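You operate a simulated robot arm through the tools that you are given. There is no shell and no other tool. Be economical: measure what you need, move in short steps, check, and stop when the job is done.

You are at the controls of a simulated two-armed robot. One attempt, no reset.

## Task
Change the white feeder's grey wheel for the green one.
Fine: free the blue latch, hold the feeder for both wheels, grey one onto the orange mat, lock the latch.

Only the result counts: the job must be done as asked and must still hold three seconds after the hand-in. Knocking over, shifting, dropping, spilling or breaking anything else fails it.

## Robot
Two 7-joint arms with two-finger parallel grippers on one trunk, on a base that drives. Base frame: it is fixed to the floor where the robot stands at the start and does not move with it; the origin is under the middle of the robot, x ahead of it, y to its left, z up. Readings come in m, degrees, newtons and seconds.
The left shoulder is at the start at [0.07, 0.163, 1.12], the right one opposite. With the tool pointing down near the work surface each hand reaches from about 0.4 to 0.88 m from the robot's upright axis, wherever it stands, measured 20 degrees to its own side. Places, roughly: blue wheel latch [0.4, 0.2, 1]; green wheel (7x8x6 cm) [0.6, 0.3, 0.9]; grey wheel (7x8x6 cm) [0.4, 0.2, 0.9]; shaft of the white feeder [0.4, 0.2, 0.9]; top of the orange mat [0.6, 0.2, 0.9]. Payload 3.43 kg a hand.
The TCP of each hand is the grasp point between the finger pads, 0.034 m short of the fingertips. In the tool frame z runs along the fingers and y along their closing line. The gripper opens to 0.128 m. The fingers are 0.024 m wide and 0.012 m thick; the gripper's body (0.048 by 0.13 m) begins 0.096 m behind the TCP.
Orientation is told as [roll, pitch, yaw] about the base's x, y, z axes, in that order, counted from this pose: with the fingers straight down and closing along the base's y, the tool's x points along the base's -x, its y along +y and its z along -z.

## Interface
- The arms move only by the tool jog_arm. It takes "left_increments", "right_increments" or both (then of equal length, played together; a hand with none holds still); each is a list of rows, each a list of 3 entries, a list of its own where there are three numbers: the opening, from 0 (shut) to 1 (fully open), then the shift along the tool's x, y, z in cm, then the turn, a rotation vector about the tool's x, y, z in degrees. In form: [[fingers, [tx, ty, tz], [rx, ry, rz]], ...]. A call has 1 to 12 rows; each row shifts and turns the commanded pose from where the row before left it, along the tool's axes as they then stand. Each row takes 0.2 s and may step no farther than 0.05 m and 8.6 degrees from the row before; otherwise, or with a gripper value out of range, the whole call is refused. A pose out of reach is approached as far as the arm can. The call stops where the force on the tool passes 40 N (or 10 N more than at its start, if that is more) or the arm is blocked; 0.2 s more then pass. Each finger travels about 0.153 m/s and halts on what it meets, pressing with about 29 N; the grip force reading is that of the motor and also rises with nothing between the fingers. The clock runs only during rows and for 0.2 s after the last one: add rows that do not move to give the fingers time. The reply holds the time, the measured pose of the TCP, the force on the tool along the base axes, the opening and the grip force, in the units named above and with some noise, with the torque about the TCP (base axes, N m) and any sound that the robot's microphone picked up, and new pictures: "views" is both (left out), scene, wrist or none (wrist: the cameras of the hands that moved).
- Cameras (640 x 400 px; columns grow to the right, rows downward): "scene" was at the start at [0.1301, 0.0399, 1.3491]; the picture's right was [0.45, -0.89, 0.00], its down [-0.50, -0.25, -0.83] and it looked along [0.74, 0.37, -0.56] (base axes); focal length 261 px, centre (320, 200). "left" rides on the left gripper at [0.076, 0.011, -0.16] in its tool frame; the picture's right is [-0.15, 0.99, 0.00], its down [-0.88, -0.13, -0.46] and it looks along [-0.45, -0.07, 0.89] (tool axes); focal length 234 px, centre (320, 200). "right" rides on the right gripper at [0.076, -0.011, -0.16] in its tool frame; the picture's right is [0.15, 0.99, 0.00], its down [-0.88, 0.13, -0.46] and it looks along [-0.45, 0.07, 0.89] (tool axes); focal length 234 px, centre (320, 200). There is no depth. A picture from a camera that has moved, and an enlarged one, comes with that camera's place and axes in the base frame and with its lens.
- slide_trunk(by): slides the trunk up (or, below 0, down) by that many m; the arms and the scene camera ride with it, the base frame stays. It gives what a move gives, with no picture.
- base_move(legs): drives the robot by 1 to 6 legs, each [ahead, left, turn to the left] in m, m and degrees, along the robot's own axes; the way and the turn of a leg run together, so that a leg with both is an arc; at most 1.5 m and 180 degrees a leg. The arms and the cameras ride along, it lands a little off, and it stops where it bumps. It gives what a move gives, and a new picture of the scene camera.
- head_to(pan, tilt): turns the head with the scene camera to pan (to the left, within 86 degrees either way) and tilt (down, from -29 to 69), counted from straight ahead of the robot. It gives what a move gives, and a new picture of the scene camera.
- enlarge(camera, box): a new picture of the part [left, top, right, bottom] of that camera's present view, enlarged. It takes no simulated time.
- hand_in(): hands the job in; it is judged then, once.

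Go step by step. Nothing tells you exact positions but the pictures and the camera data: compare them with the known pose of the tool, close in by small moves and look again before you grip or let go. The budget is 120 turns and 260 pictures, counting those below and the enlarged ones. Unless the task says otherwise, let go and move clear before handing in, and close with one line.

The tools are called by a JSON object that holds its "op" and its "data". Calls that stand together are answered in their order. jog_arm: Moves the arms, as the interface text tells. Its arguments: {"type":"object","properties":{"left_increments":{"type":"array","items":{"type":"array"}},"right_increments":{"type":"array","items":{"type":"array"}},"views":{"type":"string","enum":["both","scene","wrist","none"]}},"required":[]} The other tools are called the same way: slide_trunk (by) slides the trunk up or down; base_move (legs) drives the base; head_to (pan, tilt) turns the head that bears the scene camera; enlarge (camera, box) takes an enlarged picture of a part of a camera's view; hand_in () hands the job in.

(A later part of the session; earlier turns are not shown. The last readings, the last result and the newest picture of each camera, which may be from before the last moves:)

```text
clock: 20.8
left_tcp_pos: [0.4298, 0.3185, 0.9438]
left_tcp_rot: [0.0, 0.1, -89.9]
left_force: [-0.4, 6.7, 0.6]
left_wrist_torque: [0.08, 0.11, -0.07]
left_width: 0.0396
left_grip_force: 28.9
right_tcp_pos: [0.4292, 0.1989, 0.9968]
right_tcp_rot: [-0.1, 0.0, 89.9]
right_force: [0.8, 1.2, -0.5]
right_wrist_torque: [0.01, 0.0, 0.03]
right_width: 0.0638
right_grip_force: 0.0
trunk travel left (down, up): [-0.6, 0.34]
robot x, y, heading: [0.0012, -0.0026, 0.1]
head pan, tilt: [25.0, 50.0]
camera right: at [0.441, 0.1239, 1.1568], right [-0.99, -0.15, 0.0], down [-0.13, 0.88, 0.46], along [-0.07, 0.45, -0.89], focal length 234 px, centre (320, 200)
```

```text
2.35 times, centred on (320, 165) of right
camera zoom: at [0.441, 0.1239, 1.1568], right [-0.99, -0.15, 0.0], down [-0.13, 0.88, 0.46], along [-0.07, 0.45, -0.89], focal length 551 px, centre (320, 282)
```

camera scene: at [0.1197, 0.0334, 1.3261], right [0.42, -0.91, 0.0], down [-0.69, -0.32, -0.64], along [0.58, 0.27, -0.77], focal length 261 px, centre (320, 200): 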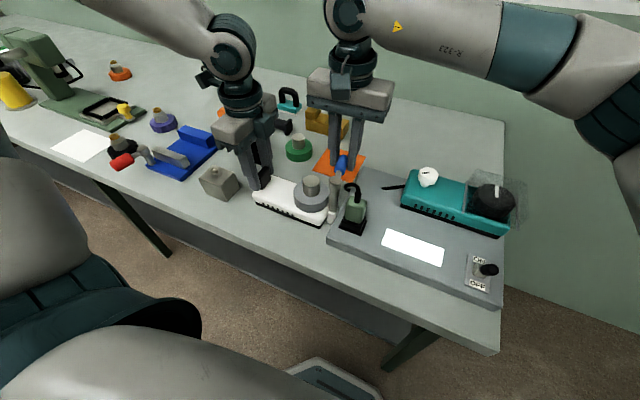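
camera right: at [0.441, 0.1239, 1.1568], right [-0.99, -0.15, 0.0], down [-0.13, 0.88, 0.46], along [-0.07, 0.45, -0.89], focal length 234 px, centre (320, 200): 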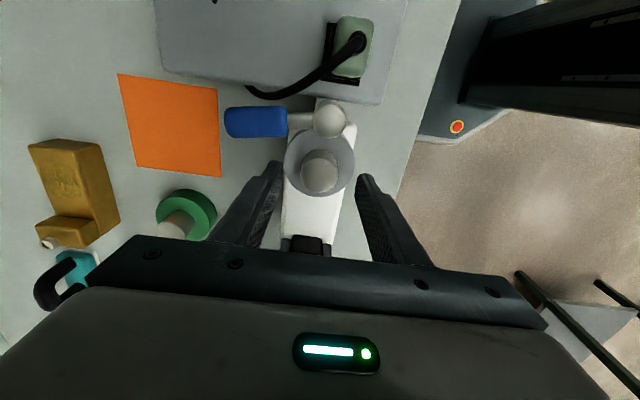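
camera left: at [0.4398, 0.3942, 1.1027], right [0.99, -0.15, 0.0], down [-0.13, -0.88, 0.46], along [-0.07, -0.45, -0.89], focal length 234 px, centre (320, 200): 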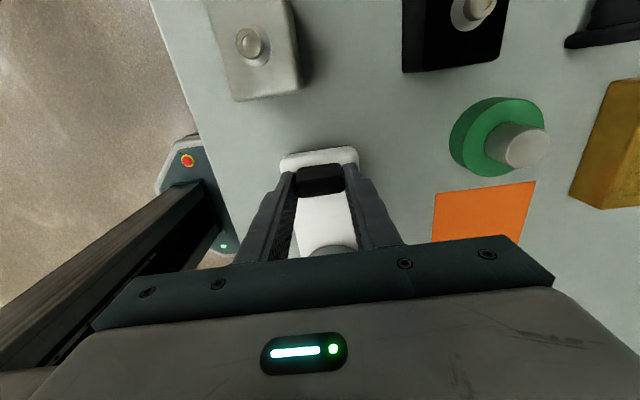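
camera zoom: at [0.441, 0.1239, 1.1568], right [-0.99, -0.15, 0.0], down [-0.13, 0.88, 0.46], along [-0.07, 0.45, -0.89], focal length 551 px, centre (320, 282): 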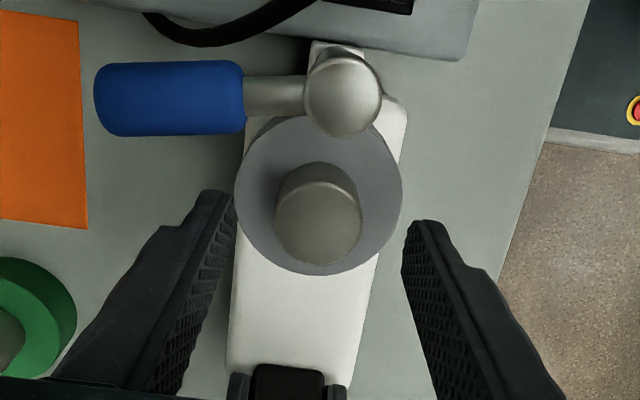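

Well centred. Lower 3 cm so the tips stay just above the disc, then close on the hub.

{"op": "jog_arm", "data": {"right_increments": [[0.5, [0, 0, 1.5], [0, 0, 0]], [0.5, [0, 0, 1.5], [0, 0, 0]], [0.4, [0, 0, 0], [0, 0, 0]], [0.3, [0, 0, 0], [0, 0, 0]], [0.2, [0, 0, 0], [0, 0, 0]], [0.1, [0, 0, 0], [0, 0, 0]]], "views": "wrist"}}

{"op": "enlarge", "data": {"camera": "scene", "box": [260, 130, 360, 240]}}

```text
clock: 22.2
left_tcp_pos: [0.4298, 0.3191, 0.9425]
left_tcp_rot: [-0.1, -0.2, -89.8]
left_force: [-2.3, 5.6, 0.7]
left_wrist_torque: [-0.2, 0.11, -0.11]
left_width: 0.0397
left_grip_force: 28.9
right_tcp_pos: [0.4288, 0.1991, 0.9667]
right_tcp_rot: [0.0, 0.0, 90.0]
right_force: [3.0, 0.7, 0.0]
right_wrist_torque: [0.04, -0.14, -0.01]
right_width: 0.0325
right_grip_force: 29.0
trunk travel left (down, up): [-0.6, 0.34]
robot x, y, heading: [0.0027, -0.0003, 0.3]
head pan, tilt: [25.0, 50.0]
camera right: at [0.4416, 0.1238, 1.1276], right [-0.99, -0.15, 0.0], down [-0.13, 0.88, 0.45], along [-0.07, 0.45, -0.89], focal length 234 px, centre (320, 200)
```

right: 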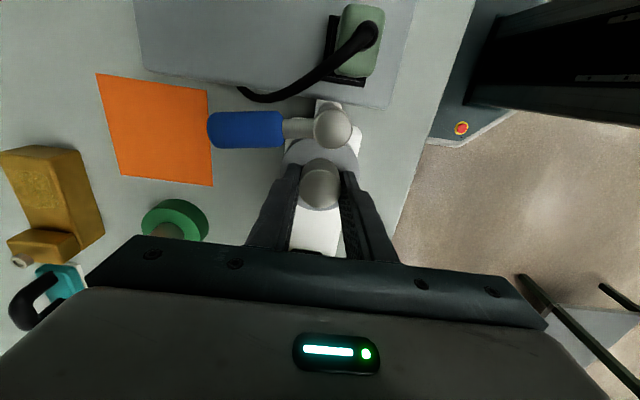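

```text
3.64 times, centred on (310, 185) of scene
camera zoom: at [0.121, 0.0338, 1.3258], right [0.42, -0.91, 0.0], down [-0.69, -0.32, -0.64], along [0.58, 0.27, -0.77], focal length 949 px, centre (356, 254)
```

zoom: 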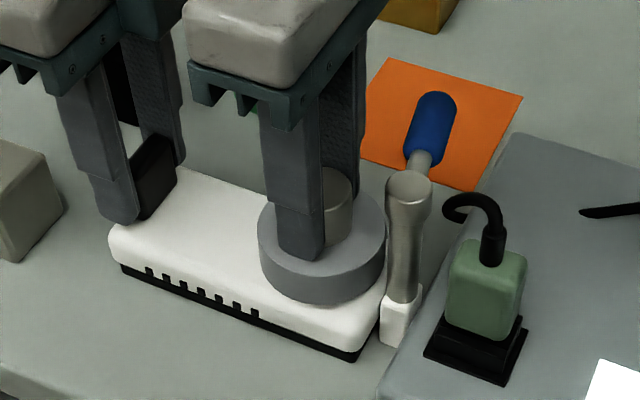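

Hub gripped at 3.3 cm. I pull slowly straight up while the left hand holds the feeder.

{"op": "jog_arm", "data": {"right_increments": [[0.1, [0, 0, -0.5], [0, 0, 0]], [0.1, [0, 0, -0.5], [0, 0, 0]], [0.1, [0, 0, -0.5], [0, 0, 0]], [0.1, [0, 0, -0.5], [0, 0, 0]]], "views": "none"}}

{"op": "enlarge", "data": {"camera": "scene", "box": [260, 130, 360, 240]}}

```text
clock: 23.2
left_tcp_pos: [0.4297, 0.3191, 0.9418]
left_tcp_rot: [-0.1, 0.2, -89.8]
left_force: [-0.2, 6.1, 0.5]
left_wrist_torque: [0.02, 0.07, 0.02]
left_width: 0.0398
left_grip_force: 28.7
right_tcp_pos: [0.4289, 0.2012, 0.9882]
right_tcp_rot: [0.0, 0.0, 90.0]
right_force: [0.2, 0.3, -1.2]
right_wrist_torque: [-0.01, -0.03, -0.01]
right_width: 0.0329
right_grip_force: 29.1
trunk travel left (down, up): [-0.6, 0.34]
robot x, y, heading: [-0.001, -0.0006, 0.1]
head pan, tilt: [25.0, 50.0]
```

```text
3.64 times, centred on (310, 185) of scene
camera zoom: at [0.1208, 0.0337, 1.3258], right [0.42, -0.91, 0.0], down [-0.69, -0.32, -0.64], along [0.58, 0.27, -0.77], focal length 949 px, centre (356, 254)
```

zoom: 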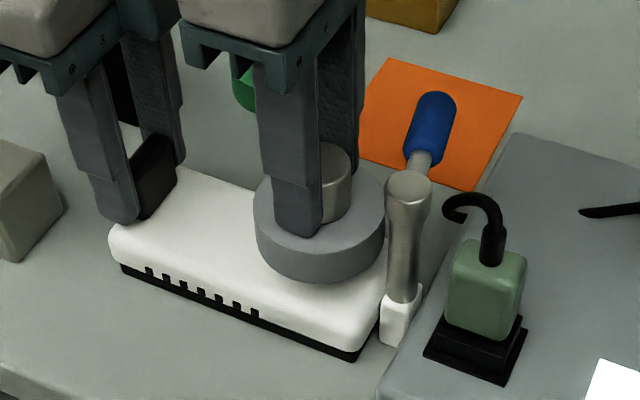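

The wheel comes up with no resistance. Keep lifting; once off the shaft I edge it away from the post cap.

{"op": "jog_arm", "data": {"right_increments": [[0.1, [0, 0, -0.8], [0, 0, 0]], [0.1, [0, 0, -0.8], [0, 0, 0]], [0.1, [-0.2, 0, -0.8], [0, 0, 0]], [0.1, [0, 0, 0], [0, 0, 0]]], "views": "wrist"}}

{"op": "enlarge", "data": {"camera": "scene", "box": [260, 130, 360, 240]}}

```text
clock: 24.2
left_tcp_pos: [0.4291, 0.3187, 0.9428]
left_tcp_rot: [0.0, 0.0, -90.0]
left_force: [0.8, 5.6, 0.3]
left_wrist_torque: [0.08, 0.1, -0.01]
left_width: 0.0396
left_grip_force: 29.3
right_tcp_pos: [0.4294, 0.2017, 1.0116]
right_tcp_rot: [0.0, 0.1, 90.0]
right_force: [0.2, 0.2, -1.4]
right_wrist_torque: [0.02, 0.0, 0.01]
right_width: 0.0329
right_grip_force: 28.9
trunk travel left (down, up): [-0.6, 0.34]
robot x, y, heading: [-0.002, 0.0023, 0.1]
head pan, tilt: [25.0, 50.0]
camera right: at [0.4413, 0.1262, 1.1714], right [-0.99, -0.15, 0.0], down [-0.13, 0.88, 0.45], along [-0.07, 0.45, -0.89], focal length 234 px, centre (320, 200)
```

right: 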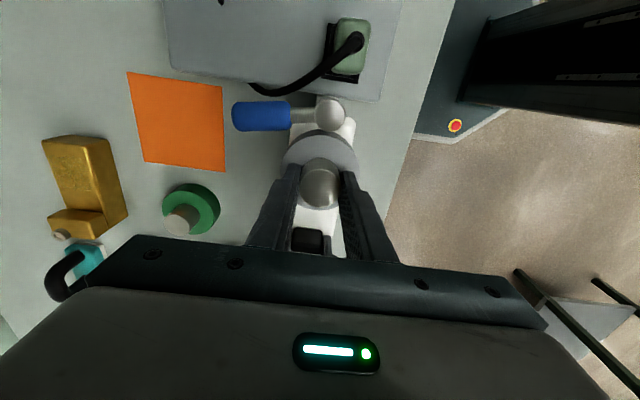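

```text
3.64 times, centred on (310, 185) of scene
camera zoom: at [0.1209, 0.0337, 1.3258], right [0.42, -0.91, 0.0], down [-0.69, -0.32, -0.64], along [0.58, 0.27, -0.77], focal length 949 px, centre (356, 254)
```

zoom: 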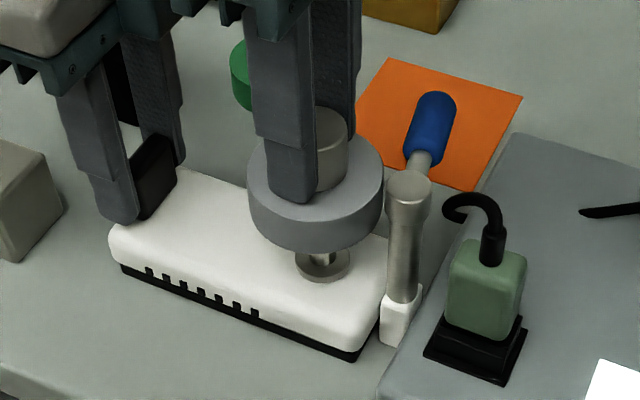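

{"op": "jog_arm", "data": {"right_increments": [[0.1, [0, 0, -1], [0, 0, 0]], [0.1, [0, 0, -1], [0, 0, 0]], [0.1, [-0.4, 0, -1], [0, 0, 0]], [0.1, [-0.4, 0, -1.5], [0, 0, 0]], [0.1, [0, 0, -2], [0, 0, 0]], [0.1, [0, 0, -2], [0, 0, 0]], [0.1, [0, 0, 0], [0, 0, 0]]], "views": "none"}}

{"op": "enlarge", "data": {"camera": "scene", "box": [240, 110, 380, 240]}}

{"op": "enlarge", "data": {"camera": "right", "box": [120, 60, 420, 260]}}

```text
clock: 25.8
left_tcp_pos: [0.43, 0.3185, 0.9432]
left_tcp_rot: [0.0, 0.0, -89.9]
left_force: [-0.2, 5.9, -0.9]
left_wrist_torque: [0.16, 0.05, -0.02]
left_width: 0.0396
left_grip_force: 29.0
right_tcp_pos: [0.4284, 0.2097, 1.0972]
right_tcp_rot: [0.1, 0.1, 90.0]
right_force: [-0.5, 0.1, -0.8]
right_wrist_torque: [-0.01, -0.01, -0.01]
right_width: 0.0328
right_grip_force: 28.9
trunk travel left (down, up): [-0.6, 0.34]
robot x, y, heading: [0.0008, 0.0016, 0.0]
head pan, tilt: [25.0, 50.0]
```

```text
3.08 times, centred on (310, 175) of scene
camera zoom: at [0.1209, 0.0337, 1.3258], right [0.42, -0.91, 0.0], down [-0.69, -0.32, -0.64], along [0.58, 0.27, -0.77], focal length 803 px, centre (351, 277)
```

zoom: 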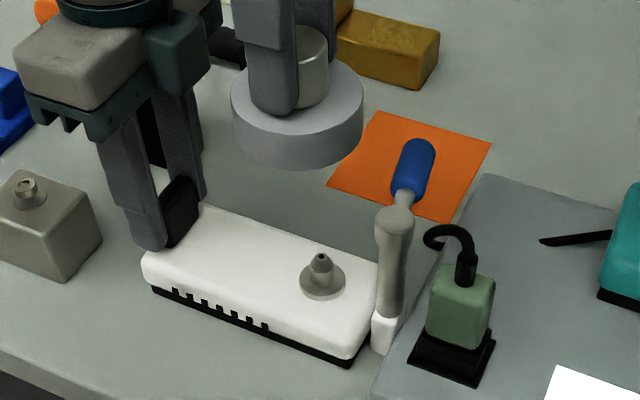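

```text
2.00 times, centred on (270, 160) of right
camera zoom: at [0.4407, 0.1339, 1.2563], right [-0.99, -0.15, 0.0], down [-0.13, 0.88, 0.45], along [-0.07, 0.45, -0.89], focal length 468 px, centre (420, 280)
```

zoom: 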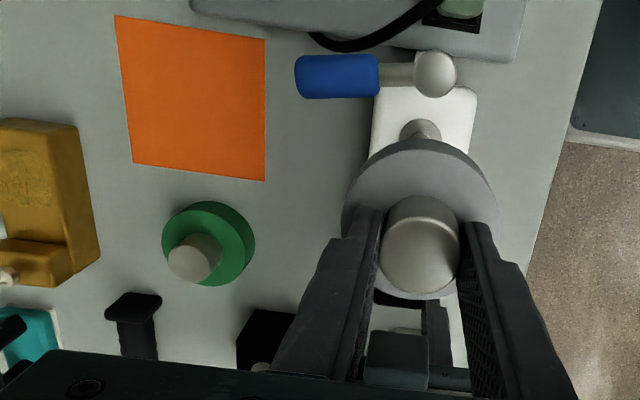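

The grey wheel is off; the shaft is a short stub with a tapered tip. I carry the wheel to above the mat centre (0.610, 0.202), relaxing yaw to 30° for reach.

{"op": "jog_arm", "data": {"right_increments": [[0.1, [0, 0, -0.5], [0, 0, 7.5]], [0.1, [0, 0, 0], [0, 0, 7.5]], [0.1, [0, 0, 0], [0, 0, 7.5]], [0.1, [0, 0, 0], [0, 0, 7.5]], [0.1, [0, 0, 0], [0, 0, 7.5]], [0.1, [0, 0, 0], [0, 0, 7.5]], [0.1, [0, 0, 0], [0, 0, 7.5]], [0.1, [0, 0, 0], [0, 0, 7.5]], [0.1, [-3.8, -2.44, 0], [0, 0, 0]], [0.1, [-3.8, -2.44, 0], [0, 0, 0]], [0.1, [-3.8, -2.44, 0], [0, 0, 0]], [0.1, [-3.8, -2.44, 0], [0, 0, 0]]], "views": "both"}}

```text
clock: 28.4
left_tcp_pos: [0.4294, 0.3192, 0.9427]
left_tcp_rot: [0.0, -0.1, -89.9]
left_force: [-1.2, 3.8, -0.7]
left_wrist_torque: [0.05, 0.1, -0.15]
left_width: 0.0396
left_grip_force: 29.1
right_tcp_pos: [0.6093, 0.2014, 1.101]
right_tcp_rot: [-0.1, 0.1, 30.1]
right_force: [0.2, -0.3, -0.8]
right_wrist_torque: [0.0, -0.01, 0.02]
right_width: 0.0329
right_grip_force: 29.4
trunk travel left (down, up): [-0.6, 0.34]
robot x, y, heading: [-0.0008, -0.0007, -0.1]
head pan, tilt: [25.0, 50.0]
camera scene: at [0.1211, 0.0341, 1.3258], right [0.42, -0.91, 0.0], down [-0.69, -0.32, -0.64], along [0.58, 0.27, -0.77], focal length 261 px, centre (320, 200)
camera right: at [0.5508, 0.1549, 1.2608], right [-0.62, 0.78, 0.0], down [0.7, 0.55, 0.45], along [0.36, 0.28, -0.89], focal length 234 px, centre (320, 200)
```

scene: 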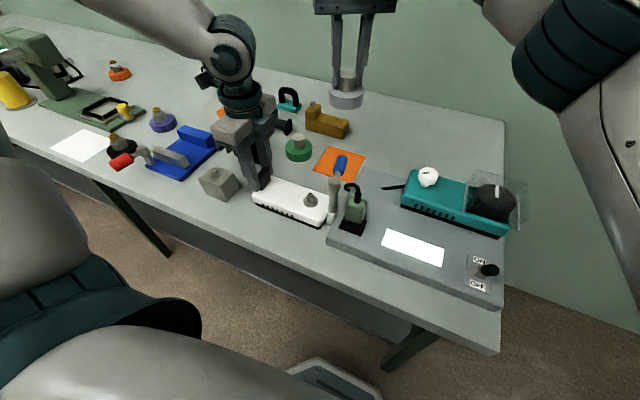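
right: 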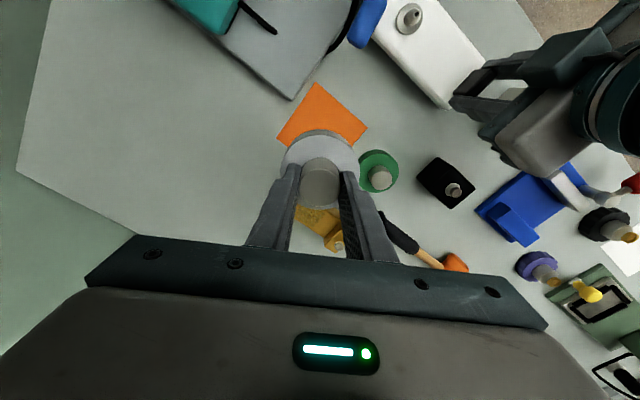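

Above the mat centre. Lower to just over the mat.

{"op": "jog_arm", "data": {"right_increments": [[0.1, [0, 0, 4], [0, 0, 0]], [0.1, [0, 0, 4], [0, 0, 0]], [0.1, [0, 0, 4], [0, 0, 0]], [0.1, [0, 0, 2.5], [0, 0, 0]], [0.1, [0, 0, 0], [0, 0, 0]]], "views": "both"}}

{"op": "enlarge", "data": {"camera": "scene", "box": [270, 110, 400, 210]}}

```text
clock: 29.6
left_tcp_pos: [0.4298, 0.3196, 0.9427]
left_tcp_rot: [0.0, 0.0, -89.9]
left_force: [0.2, 4.9, 0.7]
left_wrist_torque: [-0.04, 0.08, -0.11]
left_width: 0.0395
left_grip_force: 29.0
right_tcp_pos: [0.6098, 0.2014, 0.958]
right_tcp_rot: [0.0, 0.0, 30.1]
right_force: [0.6, -0.2, -1.6]
right_wrist_torque: [0.0, 0.02, 0.0]
right_width: 0.0329
right_grip_force: 28.8
trunk travel left (down, up): [-0.6, 0.34]
robot x, y, heading: [0.0012, -0.0007, -0.0]
head pan, tilt: [25.0, 50.0]
camera scene: at [0.1208, 0.0336, 1.3258], right [0.42, -0.91, 0.0], down [-0.69, -0.32, -0.64], along [0.58, 0.27, -0.77], focal length 261 px, centre (320, 200)
camera right: at [0.5504, 0.1536, 1.1163], right [-0.62, 0.78, 0.0], down [0.7, 0.55, 0.46], along [0.36, 0.28, -0.89], focal length 234 px, centre (320, 200)
```

scene: 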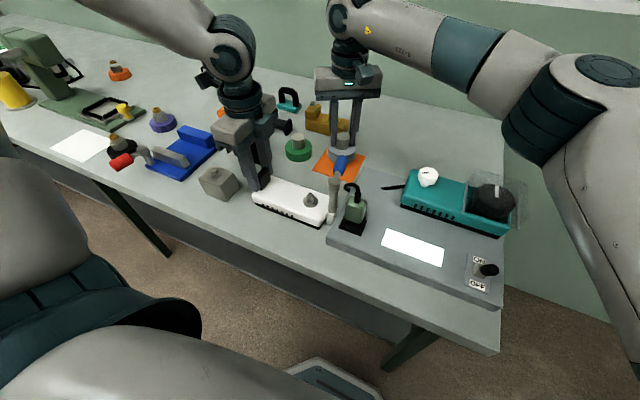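
right: 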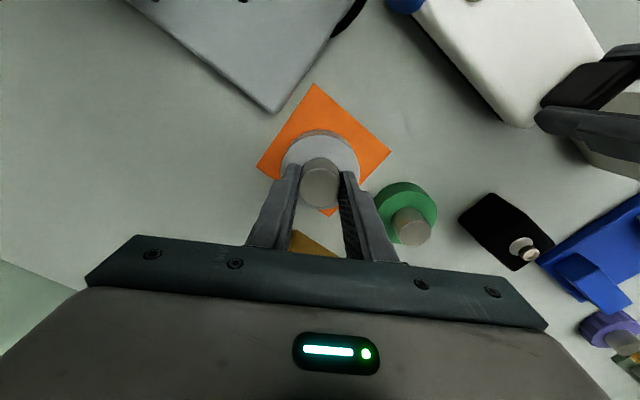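

```text
4.00 times, centred on (335, 160) of scene
camera zoom: at [0.1208, 0.0336, 1.3258], right [0.42, -0.91, 0.0], down [-0.69, -0.32, -0.64], along [0.58, 0.27, -0.77], focal length 1044 px, centre (260, 360)
```

zoom: 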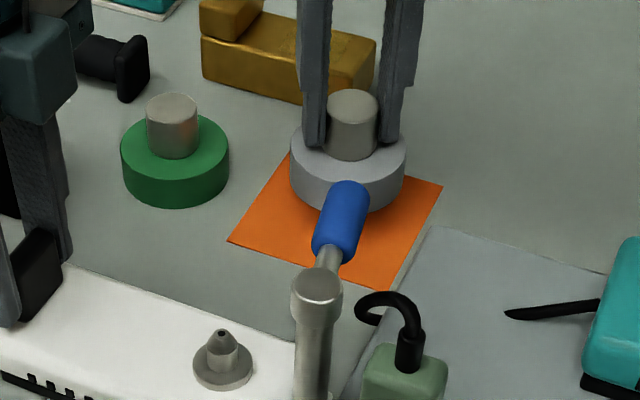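

Aligned over the mat. I lower the last couple of centimetres in small steps watching the vertical force.

{"op": "jog_arm", "data": {"right_increments": [[0.1, [0, 0, 0.6], [0, 0, 0]], [0.1, [0, 0, 0.6], [0, 0, 0]], [0.1, [0, 0, 0.5], [0, 0, 0]], [0.1, [0, 0, 0.3], [0, 0, 0]]], "views": "none"}}

{"op": "enlarge", "data": {"camera": "scene", "box": [270, 110, 400, 210]}}

```text
clock: 30.6
left_tcp_pos: [0.4304, 0.3194, 0.9424]
left_tcp_rot: [0.0, -0.1, -89.9]
left_force: [-0.7, 5.2, 0.2]
left_wrist_torque: [-0.02, 0.06, -0.07]
left_width: 0.0394
left_grip_force: 29.3
right_tcp_pos: [0.6093, 0.2014, 0.9361]
right_tcp_rot: [0.0, 0.0, 30.0]
right_force: [-0.6, -0.4, -1.2]
right_wrist_torque: [-0.02, 0.04, 0.01]
right_width: 0.0325
right_grip_force: 29.1
trunk travel left (down, up): [-0.6, 0.34]
robot x, y, heading: [-0.0005, -0.0008, -0.1]
head pan, tilt: [25.0, 50.0]
```

```text
4.00 times, centred on (335, 160) of scene
camera zoom: at [0.1209, 0.0336, 1.3258], right [0.42, -0.91, 0.0], down [-0.69, -0.32, -0.64], along [0.58, 0.27, -0.77], focal length 1044 px, centre (260, 360)
```

zoom: 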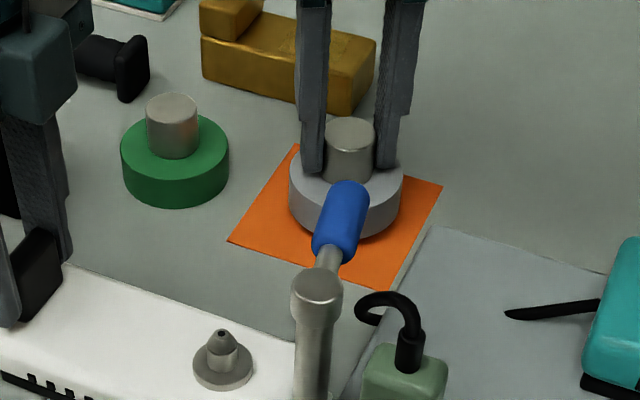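

{"op": "jog_arm", "data": {"right_increments": [[0.1, [0, 0, 0.2], [0, 0, 0]], [0.1, [0, 0, 0.2], [0, 0, 0]], [0.1, [0, 0, 0.2], [0, 0, 0]]], "views": "none"}}

```text
clock: 31.4
left_tcp_pos: [0.43, 0.3194, 0.943]
left_tcp_rot: [0.2, 0.0, -89.9]
left_force: [-0.6, 5.2, -0.2]
left_wrist_torque: [-0.02, 0.07, -0.05]
left_width: 0.0397
left_grip_force: 28.9
right_tcp_pos: [0.6082, 0.201, 0.931]
right_tcp_rot: [0.1, 0.1, 30.0]
right_force: [-0.7, 0.2, -0.4]
right_wrist_torque: [0.01, 0.01, -0.01]
right_width: 0.0324
right_grip_force: 29.1
trunk travel left (down, up): [-0.6, 0.34]
robot x, y, heading: [0.0003, 0.0039, 0.3]
head pan, tilt: [25.0, 50.0]
```

{"op": "jog_arm", "data": {"right_increments": [[0.1, [0, 0, 0.15], [0, 0, 0]], [0.1, [0, 0, 0.15], [0, 0, 0]]], "views": "none"}}

{"op": "enlarge", "data": {"camera": "scene", "box": [290, 120, 390, 200]}}

```text
clock: 32.0
left_tcp_pos: [0.4286, 0.3186, 0.9428]
left_tcp_rot: [-0.1, 0.1, -90.0]
left_force: [-0.5, 4.6, 0.0]
left_wrist_torque: [-0.03, 0.06, -0.02]
left_width: 0.0396
left_grip_force: 29.5
right_tcp_pos: [0.6094, 0.201, 0.9286]
right_tcp_rot: [0.0, 0.0, 30.0]
right_force: [-0.6, 0.2, -1.9]
right_wrist_torque: [-0.01, -0.01, -0.05]
right_width: 0.0328
right_grip_force: 29.3
trunk travel left (down, up): [-0.6, 0.34]
robot x, y, heading: [0.0016, 0.0019, -0.0]
head pan, tilt: [25.0, 50.0]
```

```text
5.00 times, centred on (340, 160) of scene
camera zoom: at [0.1209, 0.0335, 1.3258], right [0.42, -0.91, 0.0], down [-0.69, -0.32, -0.64], along [0.58, 0.27, -0.77], focal length 1305 px, centre (220, 400)
```

zoom: 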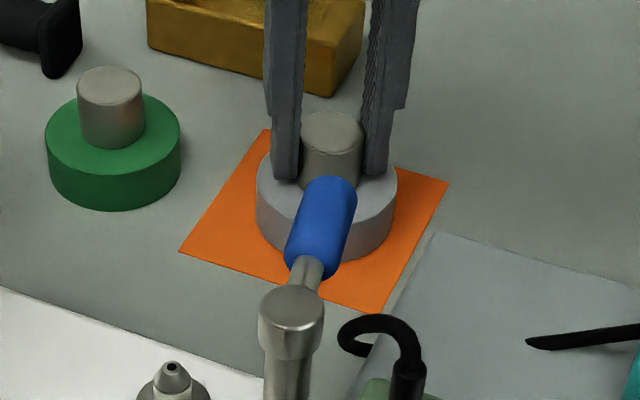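

{"op": "jog_arm", "data": {"right_increments": [[0.1, [0, 0, 0.15], [0, 0, 0]], [0.1, [0, 0, 0.15], [0, 0, 0]]], "views": "none"}}

{"op": "jog_arm", "data": {"right_increments": [[0.1, [0, 0, 0.15], [0, 0, 0]], [0.1, [0, 0, 0], [0, 0, 0]]], "views": "none"}}

```text
clock: 32.6
left_tcp_pos: [0.4298, 0.3189, 0.9418]
left_tcp_rot: [0.1, 0.0, -89.9]
left_force: [-0.1, 5.1, 0.6]
left_wrist_torque: [0.15, 0.04, -0.03]
left_width: 0.0399
left_grip_force: 28.7
right_tcp_pos: [0.6083, 0.2018, 0.9254]
right_tcp_rot: [0.0, 0.0, 30.0]
right_force: [0.7, -0.8, 2.0]
right_wrist_torque: [-0.02, 0.0, 0.03]
right_width: 0.0329
right_grip_force: 28.9
trunk travel left (down, up): [-0.6, 0.34]
robot x, y, heading: [-0.0012, 0.002, -0.1]
head pan, tilt: [25.0, 50.0]
```

```text
clock: 33.2
left_tcp_pos: [0.4297, 0.3184, 0.9437]
left_tcp_rot: [0.0, 0.0, -89.9]
left_force: [1.2, 5.1, 0.3]
left_wrist_torque: [0.7, -0.03, 0.16]
left_width: 0.0396
left_grip_force: 28.9
right_tcp_pos: [0.6089, 0.2014, 0.9262]
right_tcp_rot: [0.0, -0.1, 29.9]
right_force: [0.8, 0.6, 10.3]
right_wrist_torque: [-0.04, 0.32, -0.05]
right_width: 0.0328
right_grip_force: 29.0
trunk travel left (down, up): [-0.6, 0.34]
robot x, y, heading: [0.0013, 0.0026, -0.2]
head pan, tilt: [25.0, 50.0]
```

Wheel rests on the mat (10 N). Open slightly and lift off.

{"op": "jog_arm", "data": {"right_increments": [[0.1, [0, 0, -0.1], [0, 0, 0]], [0.3, [0, 0, 0], [0, 0, 0]], [0.45, [0, 0, 0], [0, 0, 0]], [0.45, [0, 0, 0], [0, 0, 0]], [0.45, [0, 0, -3], [0, 0, 0]], [0.45, [0, 0, -4], [0, 0, 0]], [0.45, [0, 0, -4], [0, 0, 0]]], "views": "both"}}

{"op": "enlarge", "data": {"camera": "scene", "box": [250, 120, 390, 230]}}

{"op": "enlarge", "data": {"camera": "right", "box": [240, 60, 480, 230]}}

```text
clock: 34.8
left_tcp_pos: [0.4296, 0.3192, 0.9429]
left_tcp_rot: [0.0, -0.1, -89.9]
left_force: [-0.8, 5.5, 0.9]
left_wrist_torque: [-0.26, 0.09, -0.1]
left_width: 0.0397
left_grip_force: 29.0
right_tcp_pos: [0.6092, 0.2017, 1.0368]
right_tcp_rot: [-0.2, 0.0, 30.1]
right_force: [-0.5, 0.2, 0.2]
right_wrist_torque: [0.04, 0.03, 0.02]
right_width: 0.0578
right_grip_force: 0.2
trunk travel left (down, up): [-0.6, 0.34]
robot x, y, heading: [0.0009, 0.0008, -0.0]
head pan, tilt: [25.0, 50.0]
camera scene: at [0.1204, 0.0334, 1.3258], right [0.42, -0.91, 0.0], down [-0.69, -0.32, -0.64], along [0.58, 0.27, -0.77], focal length 261 px, centre (320, 200)
camera right: at [0.55, 0.1534, 1.1955], right [-0.62, 0.78, 0.0], down [0.7, 0.55, 0.46], along [0.36, 0.28, -0.89], focal length 234 px, centre (320, 200)
```

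scene: 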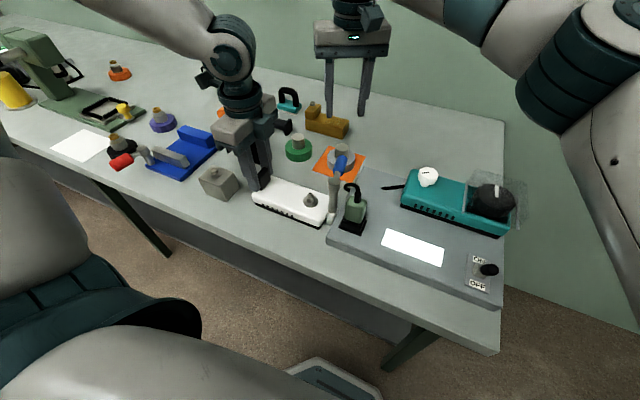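
right: 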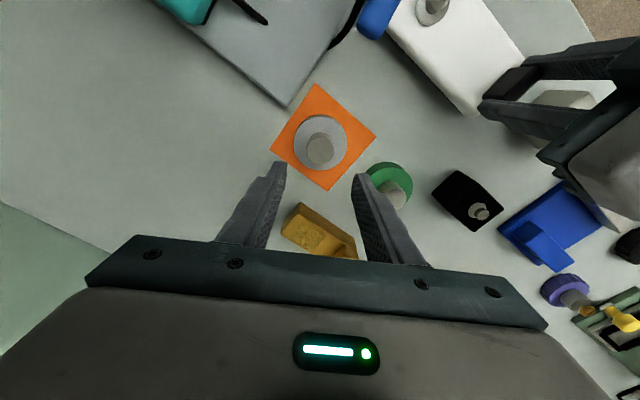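

```text
3.64 times, centred on (320, 175) of scene
camera zoom: at [0.1204, 0.0334, 1.3258], right [0.42, -0.91, 0.0], down [-0.69, -0.32, -0.64], along [0.58, 0.27, -0.77], focal length 949 px, centre (320, 291)
```

zoom: 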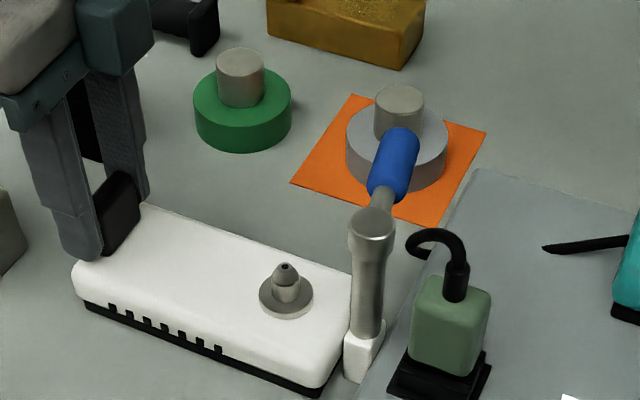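

```text
2.35 times, centred on (360, 145) of right
camera zoom: at [0.55, 0.1534, 1.1955], right [-0.62, 0.78, 0.0], down [0.7, 0.55, 0.46], along [0.36, 0.28, -0.89], focal length 551 px, centre (226, 329)
```

zoom: 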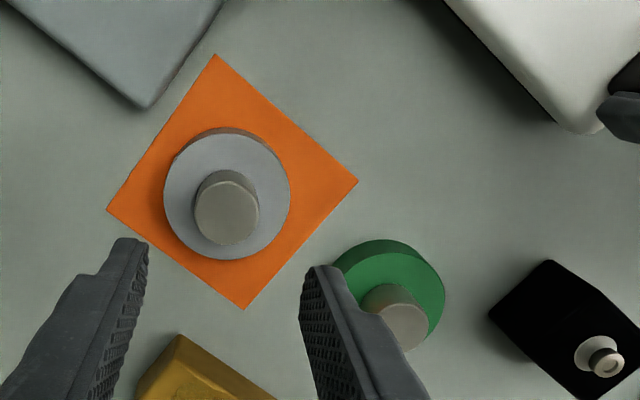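

Grey wheel sits centred on the mat. Green hub is at about (0.598, 0.317); I move the right hand above it at yaw 60 to keep clear of the left hand.

{"op": "jog_arm", "data": {"right_increments": [[0.5, [0, 0, -1], [0, 0, -7.5]], [0.5, [0, 0, -1], [0, 0, -7.5]], [0.5, [0, 0, -1], [0, 0, -7.5]], [0.5, [0, 0, 0], [0, 0, -7.5]], [0.5, [-3.17, 2.25, 0], [0, 0, 0]], [0.5, [-3.17, 2.25, 0], [0, 0, 0]], [0.5, [-3.17, 2.25, 0], [0, 0, 0]], [0.5, [0, 0, 0], [0, 0, 0]]], "views": "both"}}

{"op": "enlarge", "data": {"camera": "right", "box": [220, 80, 420, 250]}}

```text
clock: 36.6
left_tcp_pos: [0.4301, 0.3191, 0.943]
left_tcp_rot: [0.1, -0.2, -89.9]
left_force: [0.5, 0.7, -0.2]
left_wrist_torque: [0.39, -0.01, 0.02]
left_width: 0.0397
left_grip_force: 29.4
right_tcp_pos: [0.5875, 0.2579, 1.0583]
right_tcp_rot: [0.0, -0.2, 60.1]
right_force: [0.4, -0.2, -0.6]
right_wrist_torque: [-0.04, 0.02, -0.01]
right_width: 0.064
right_grip_force: 0.0
right hand out of reach, approached as far as the arm can: row 5, 6, 7
trunk travel left (down, up): [-0.6, 0.34]
robot x, y, heading: [0.0037, -0.0036, -0.1]
head pan, tilt: [25.0, 50.0]
camera scene: at [0.1215, 0.0343, 1.3257], right [0.42, -0.91, 0.0], down [-0.69, -0.32, -0.64], along [0.58, 0.27, -0.77], focal length 261 px, centre (320, 200)
camera right: at [0.5593, 0.1868, 1.2184], right [-0.93, 0.37, 0.0], down [0.33, 0.83, 0.46], along [0.17, 0.43, -0.89], focal length 234 px, centre (320, 200)
```

scene: 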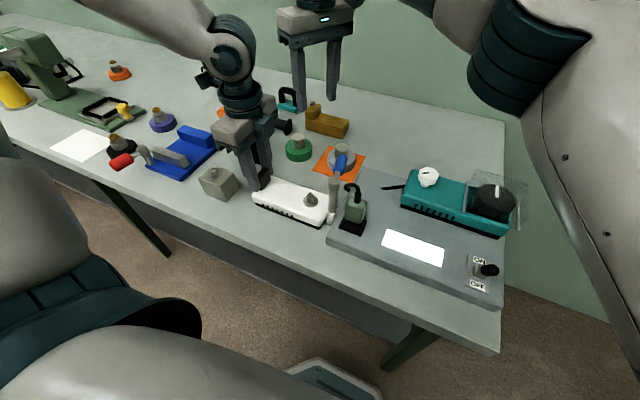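
right: 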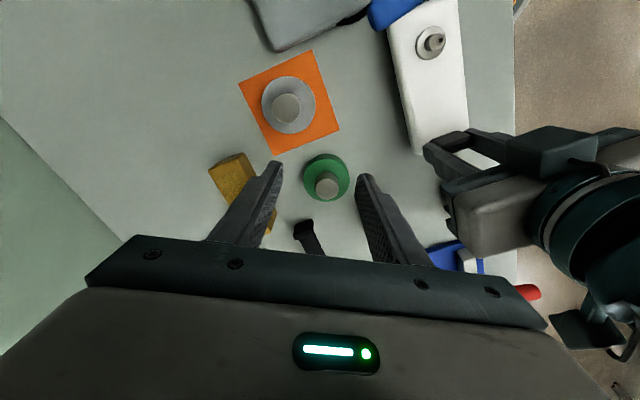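

```text
2.35 times, centred on (320, 165) of right
camera zoom: at [0.5593, 0.1868, 1.2184], right [-0.93, 0.37, 0.0], down [0.33, 0.83, 0.46], along [0.17, 0.43, -0.89], focal length 551 px, centre (320, 282)
```

zoom: 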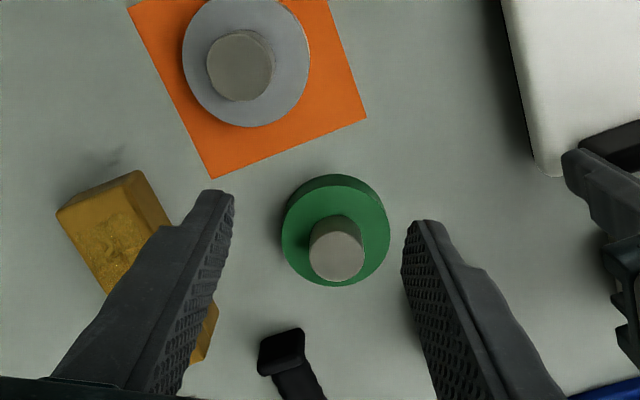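

Out of reach at this height; reach is better lower down, so I drop to tips just above the hub height and try again.

{"op": "jog_arm", "data": {"right_increments": [[0.5, [0, 0, 4], [0, 0, 0]], [0.5, [0, 0, 4], [0, 0, 0]], [0.5, [-1.9, 0.7, 0], [0, 0, 0]], [0.5, [-1.9, 0.7, 0], [0, 0, 0]], [0.5, [-1.8, 0.65, 0], [0, 0, 0]], [0.5, [0, 0, 0], [0, 0, 0]]], "views": "wrist"}}

{"op": "enlarge", "data": {"camera": "right", "box": [220, 80, 420, 250]}}

```text
clock: 38.0
left_tcp_pos: [0.4297, 0.3187, 0.9435]
left_tcp_rot: [0.0, -0.1, -89.8]
left_force: [0.1, 2.0, -0.8]
left_wrist_torque: [0.4, 0.04, -0.01]
left_width: 0.0396
left_grip_force: 29.1
right_tcp_pos: [0.5879, 0.2665, 0.9786]
right_tcp_rot: [0.0, -0.1, 59.8]
right_force: [0.3, -0.7, -0.1]
right_wrist_torque: [-0.02, -0.02, -0.01]
right_width: 0.0641
right_grip_force: 0.0
right hand out of reach, approached as far as the arm can: row 3, 4, 5
trunk travel left (down, up): [-0.6, 0.34]
robot x, y, heading: [0.0011, 0.0004, -0.1]
head pan, tilt: [25.0, 50.0]
camera right: at [0.5613, 0.1951, 1.138], right [-0.93, 0.37, 0.0], down [0.33, 0.83, 0.46], along [0.17, 0.42, -0.89], focal length 234 px, centre (320, 200)
```

right: 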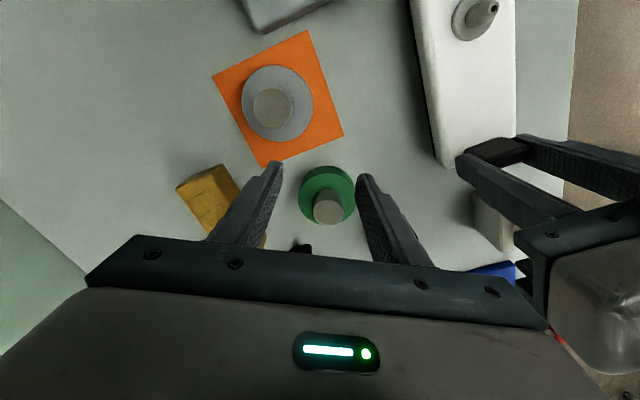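

```text
2.35 times, centred on (320, 165) of right
camera zoom: at [0.5613, 0.1951, 1.138], right [-0.93, 0.37, 0.0], down [0.33, 0.83, 0.46], along [0.17, 0.42, -0.89], focal length 551 px, centre (320, 282)
```

zoom: 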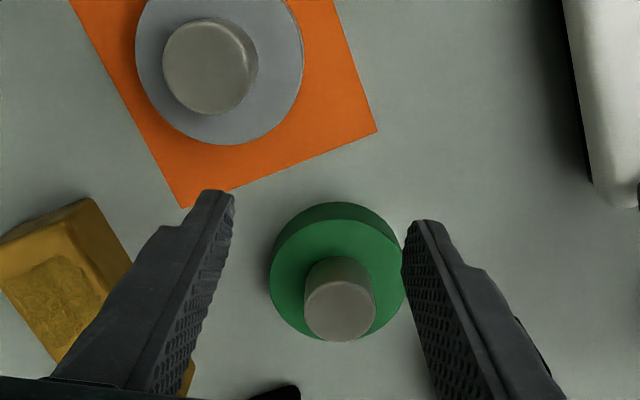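

Still short at yaw 60. I try a smaller yaw (about 25°), where the arm extended farther before.

{"op": "jog_arm", "data": {"right_increments": [[0.5, [0, 0, 0], [0, 0, 7]], [0.5, [0, 0, 0], [0, 0, 7]], [0.5, [0, 0, 0], [0, 0, 7]], [0.5, [0, 0, 0], [0, 0, 7]], [0.5, [0, 0, 0], [0, 0, 7]], [0.5, [-1.5, 2.0, 0], [0, 0, 0]], [0.5, [-1.5, 2.0, 0], [0, 0, 0]], [0.5, [0, 0, 0], [0, 0, 0]]], "views": "both"}}

{"op": "enlarge", "data": {"camera": "right", "box": [220, 80, 420, 250]}}

```text
clock: 39.8
left_tcp_pos: [0.4298, 0.32, 0.9431]
left_tcp_rot: [0.1, 0.0, -89.8]
left_force: [0.2, 0.8, 0.2]
left_wrist_torque: [0.43, 0.02, -0.04]
left_width: 0.0396
left_grip_force: 29.1
right_tcp_pos: [0.5885, 0.2655, 0.9796]
right_tcp_rot: [0.0, -0.1, 24.9]
right_force: [-0.3, 0.7, -1.1]
right_wrist_torque: [-0.01, -0.03, 0.02]
right_width: 0.0637
right_grip_force: 0.0
right hand out of reach, approached as far as the arm can: row 6, 7
trunk travel left (down, up): [-0.6, 0.34]
robot x, y, heading: [-0.0013, 0.0002, 0.0]
head pan, tilt: [25.0, 50.0]
camera scene: at [0.1211, 0.0331, 1.3258], right [0.42, -0.91, 0.0], down [-0.69, -0.32, -0.64], along [0.58, 0.27, -0.77], focal length 261 px, centre (320, 200)
camera right: at [0.5253, 0.2241, 1.1381], right [-0.55, 0.83, 0.0], down [0.74, 0.49, 0.46], along [0.38, 0.25, -0.89], focal length 234 px, centre (320, 200)
```

scene: 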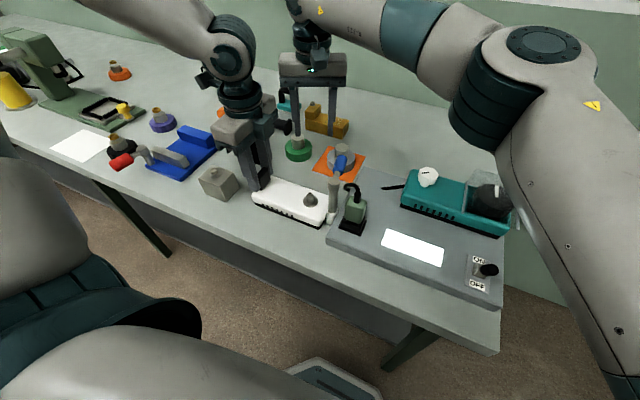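
right: 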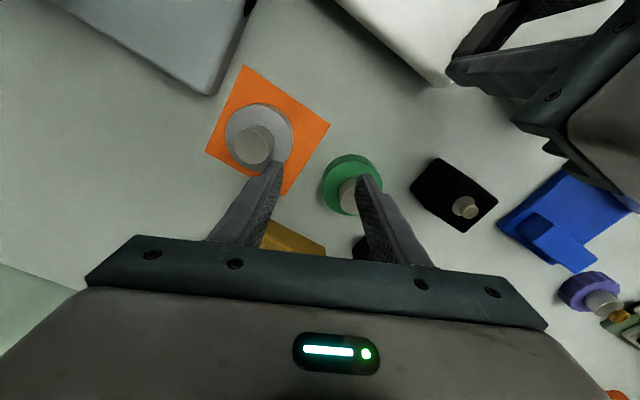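

```text
2.35 times, centred on (320, 165) of right
camera zoom: at [0.5253, 0.2241, 1.1381], right [-0.55, 0.83, 0.0], down [0.74, 0.49, 0.46], along [0.38, 0.25, -0.89], focal length 551 px, centre (320, 282)
```

zoom: 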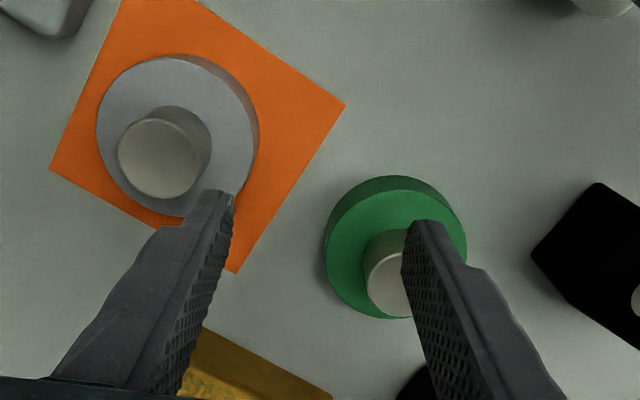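

The right arm's reach across simply ends at about y = 0.266. I'll let go of the tab, raise both hands and drive the base about 9 cm to the left, so that both wheel and feeder are within reach.

{"op": "jog_arm", "data": {"left_increments": [[0.35, [0, 0, 0], [0, 0, 0]], [0.5, [0, 0, 0], [0, 0, 0]], [0.6, [0, 0, 0], [0, 0, 0]], [0.6, [0, 0, -4], [0, 0, 0]], [0.6, [0, 0, -4], [0, 0, 0]], [0.6, [0, 0, -4], [0, 0, 0]], [0.6, [0, 0, 0], [0, 0, 0]]], "right_increments": [[0.5, [0, 0, -4], [0, 0, 0]], [0.5, [0, 0, -4], [0, 0, 0]], [0.5, [0, 0, -2], [0, 0, 0]], [0.5, [0, 0, 0], [0, 0, 0]], [0.5, [0, 0, 0], [0, 0, 0]], [0.5, [0, 0, 0], [0, 0, 0]], [0.5, [0, 0, 0], [0, 0, 0]]], "views": "scene"}}

```text
clock: 41.4
left_tcp_pos: [0.4304, 0.317, 1.0639]
left_tcp_rot: [0.0, 0.1, -89.9]
left_force: [0.2, 0.1, 0.0]
left_wrist_torque: [-0.01, 0.0, -0.01]
left_width: 0.077
left_grip_force: 0.0
right_tcp_pos: [0.6048, 0.2455, 1.0622]
right_tcp_rot: [0.1, -0.2, 24.9]
right_force: [0.0, 0.4, -0.2]
right_wrist_torque: [0.0, 0.0, 0.03]
right_width: 0.0642
right_grip_force: 0.0
right hand out of reach, approached as far as the arm can: row 1, 2, 3
trunk travel left (down, up): [-0.6, 0.34]
robot x, y, heading: [0.0009, 0.0034, -0.0]
head pan, tilt: [25.0, 50.0]
camera scene: at [0.1214, 0.033, 1.3258], right [0.42, -0.91, 0.0], down [-0.69, -0.32, -0.64], along [0.58, 0.27, -0.77], focal length 261 px, centre (320, 200)
```

scene: 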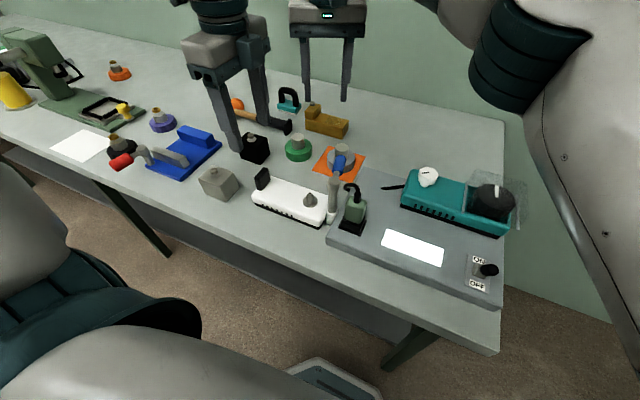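

{"op": "base_move", "data": {"legs": [[0, 0.1, 0]]}}

```text
clock: 42.5
left_tcp_pos: [0.4316, 0.4136, 1.0629]
left_tcp_rot: [0.0, -0.1, -90.0]
left_force: [0.4, 0.0, -1.5]
left_wrist_torque: [-0.01, 0.02, 0.0]
left_width: 0.0769
left_grip_force: 0.1
right_tcp_pos: [0.6044, 0.3436, 1.0622]
right_tcp_rot: [0.1, -0.1, 24.8]
right_force: [-0.1, -0.1, 0.9]
right_wrist_torque: [-0.02, 0.02, 0.03]
right_width: 0.0641
right_grip_force: 0.0
trunk travel left (down, up): [-0.6, 0.34]
robot x, y, heading: [0.0044, 0.0974, -0.0]
head pan, tilt: [25.0, 50.0]
camera scene: at [0.1208, 0.1313, 1.3259], right [0.42, -0.91, 0.0], down [-0.69, -0.32, -0.64], along [0.58, 0.27, -0.77], focal length 261 px, centre (320, 200)
```

scene: 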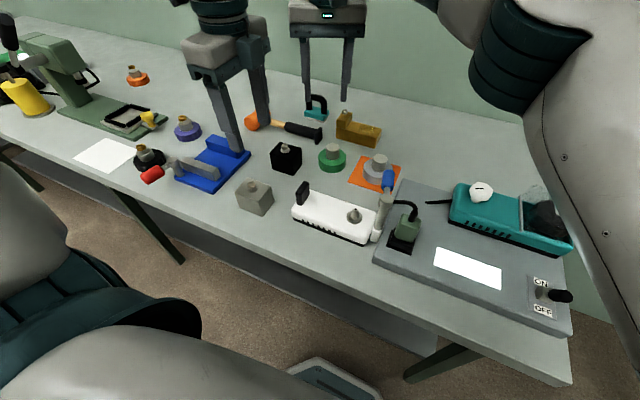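

Base moved 9.7 cm. I bring the right hand over the green hub at yaw 60.

{"op": "jog_arm", "data": {"right_increments": [[0.5, [1.68, -2.2, 0], [0, 0, 0]], [0.5, [0, 0, 0], [0, 0, -7]], [0.5, [0, 0, 0], [0, 0, -7]], [0.5, [0, 0, 0], [0, 0, -7]], [0.5, [0, 0, 0], [0, 0, -7]], [0.5, [0, 0, 0], [0, 0, -7]], [0.5, [0, 0, 0], [0, 0, 0]]], "views": "wrist"}}

{"op": "enlarge", "data": {"camera": "right", "box": [220, 80, 420, 250]}}

```text
clock: 44.1
left_tcp_pos: [0.4306, 0.4155, 1.064]
left_tcp_rot: [0.0, 0.0, -89.9]
left_force: [0.8, 0.2, -0.4]
left_wrist_torque: [-0.01, -0.01, 0.03]
left_width: 0.0769
left_grip_force: 0.1
right_tcp_pos: [0.598, 0.3169, 1.063]
right_tcp_rot: [0.0, -0.1, 59.9]
right_force: [-0.7, -0.2, -0.1]
right_wrist_torque: [0.02, -0.03, -0.02]
right_width: 0.064
right_grip_force: 0.1
trunk travel left (down, up): [-0.6, 0.34]
robot x, y, heading: [-0.0044, 0.0977, 0.0]
head pan, tilt: [25.0, 50.0]
camera right: at [0.5718, 0.2451, 1.2226], right [-0.93, 0.37, 0.0], down [0.33, 0.83, 0.46], along [0.17, 0.43, -0.89], focal length 234 px, centre (320, 200)
```

right: 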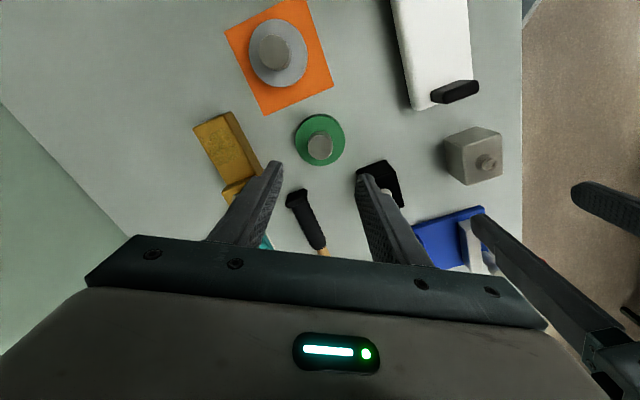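

```text
2.35 times, centred on (320, 165) of right
camera zoom: at [0.5718, 0.2451, 1.2226], right [-0.93, 0.37, 0.0], down [0.33, 0.83, 0.46], along [0.17, 0.43, -0.89], focal length 551 px, centre (320, 282)
```

zoom: 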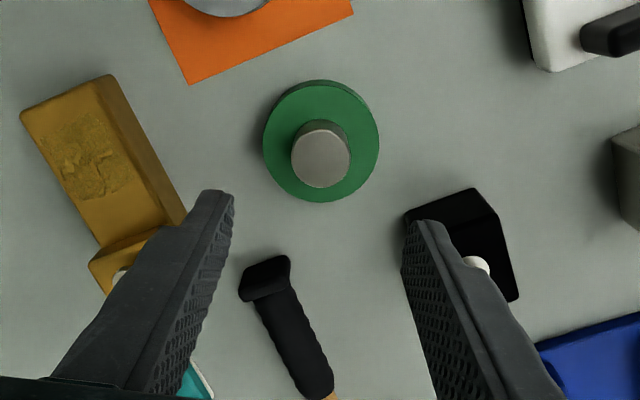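

Hub at about (0.600, 0.318). Lower to just above it and check.

{"op": "jog_arm", "data": {"right_increments": [[0.5, [-0.25, 0, 4], [0, 0, 0]], [0.5, [0, 0, 4], [0, 0, 0]], [0.5, [0, 0, 1.8], [0, 0, 0]], [0.5, [0, 0, 0], [0, 0, 0]]], "views": "none"}}

{"op": "enlarge", "data": {"camera": "right", "box": [220, 80, 420, 250]}}

{"op": "enlarge", "data": {"camera": "scene", "box": [270, 100, 420, 210]}}

```text
clock: 45.1
left_tcp_pos: [0.4303, 0.415, 1.064]
left_tcp_rot: [0.0, 0.0, -90.1]
left_force: [0.6, -0.5, 0.3]
left_wrist_torque: [-0.02, -0.05, 0.02]
left_width: 0.0769
left_grip_force: 0.1
right_tcp_pos: [0.6007, 0.3175, 0.965]
right_tcp_rot: [0.0, -0.1, 59.9]
right_force: [0.0, 0.2, 0.4]
right_wrist_torque: [0.0, 0.0, 0.0]
right_width: 0.064
right_grip_force: 0.0
trunk travel left (down, up): [-0.6, 0.34]
robot x, y, heading: [-0.0027, 0.097, -0.2]
head pan, tilt: [25.0, 50.0]
```

```text
2.35 times, centred on (320, 165) of right
camera zoom: at [0.5731, 0.2462, 1.1238], right [-0.93, 0.37, 0.0], down [0.33, 0.83, 0.46], along [0.17, 0.43, -0.89], focal length 551 px, centre (320, 282)
```

zoom: 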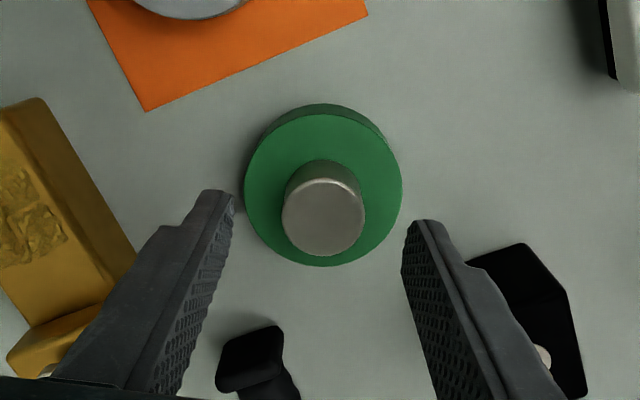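

```text
3.64 times, centred on (345, 155) of scene
camera zoom: at [0.1208, 0.131, 1.3259], right [0.42, -0.91, 0.0], down [-0.69, -0.32, -0.64], along [0.58, 0.27, -0.77], focal length 949 px, centre (229, 364)
```

zoom: 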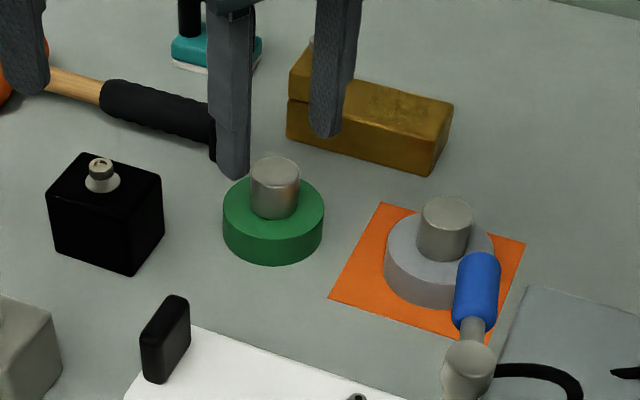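

Centred. Lower 3.7 cm and close on the hub.

{"op": "jog_arm", "data": {"right_increments": [[0.5, [-0.1, 0, 2], [0, 0, 0]], [0.5, [0, 0, 1.6], [0, 0, 0]], [0.4, [0, 0, 0], [0, 0, 0]], [0.3, [0, 0, 0], [0, 0, 0]], [0.2, [0, 0, 0], [0, 0, 0]], [0.1, [0, 0, 0], [0, 0, 0]]], "views": "none"}}

{"op": "enlarge", "data": {"camera": "scene", "box": [270, 100, 420, 210]}}

```text
clock: 46.5
left_tcp_pos: [0.4306, 0.4152, 1.0631]
left_tcp_rot: [0.0, 0.0, -90.0]
left_force: [0.6, -0.7, -0.5]
left_wrist_torque: [0.0, -0.04, 0.01]
left_width: 0.0772
left_grip_force: 0.1
right_tcp_pos: [0.6006, 0.3196, 0.9291]
right_tcp_rot: [0.0, -0.2, 60.0]
right_force: [0.3, 0.7, 0.0]
right_wrist_torque: [0.01, -0.01, 0.03]
right_width: 0.0328
right_grip_force: 29.3
trunk travel left (down, up): [-0.6, 0.34]
robot x, y, heading: [-0.0011, 0.0959, -0.0]
head pan, tilt: [25.0, 50.0]
```

```text
3.64 times, centred on (345, 155) of scene
camera zoom: at [0.1208, 0.1311, 1.3258], right [0.42, -0.91, 0.0], down [-0.69, -0.32, -0.64], along [0.58, 0.27, -0.77], focal length 949 px, centre (229, 364)
```

zoom: 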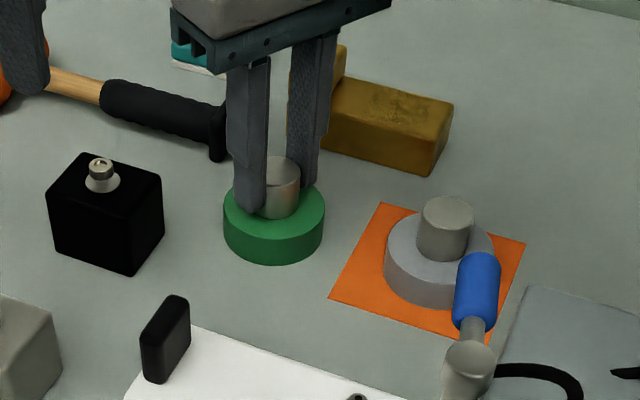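

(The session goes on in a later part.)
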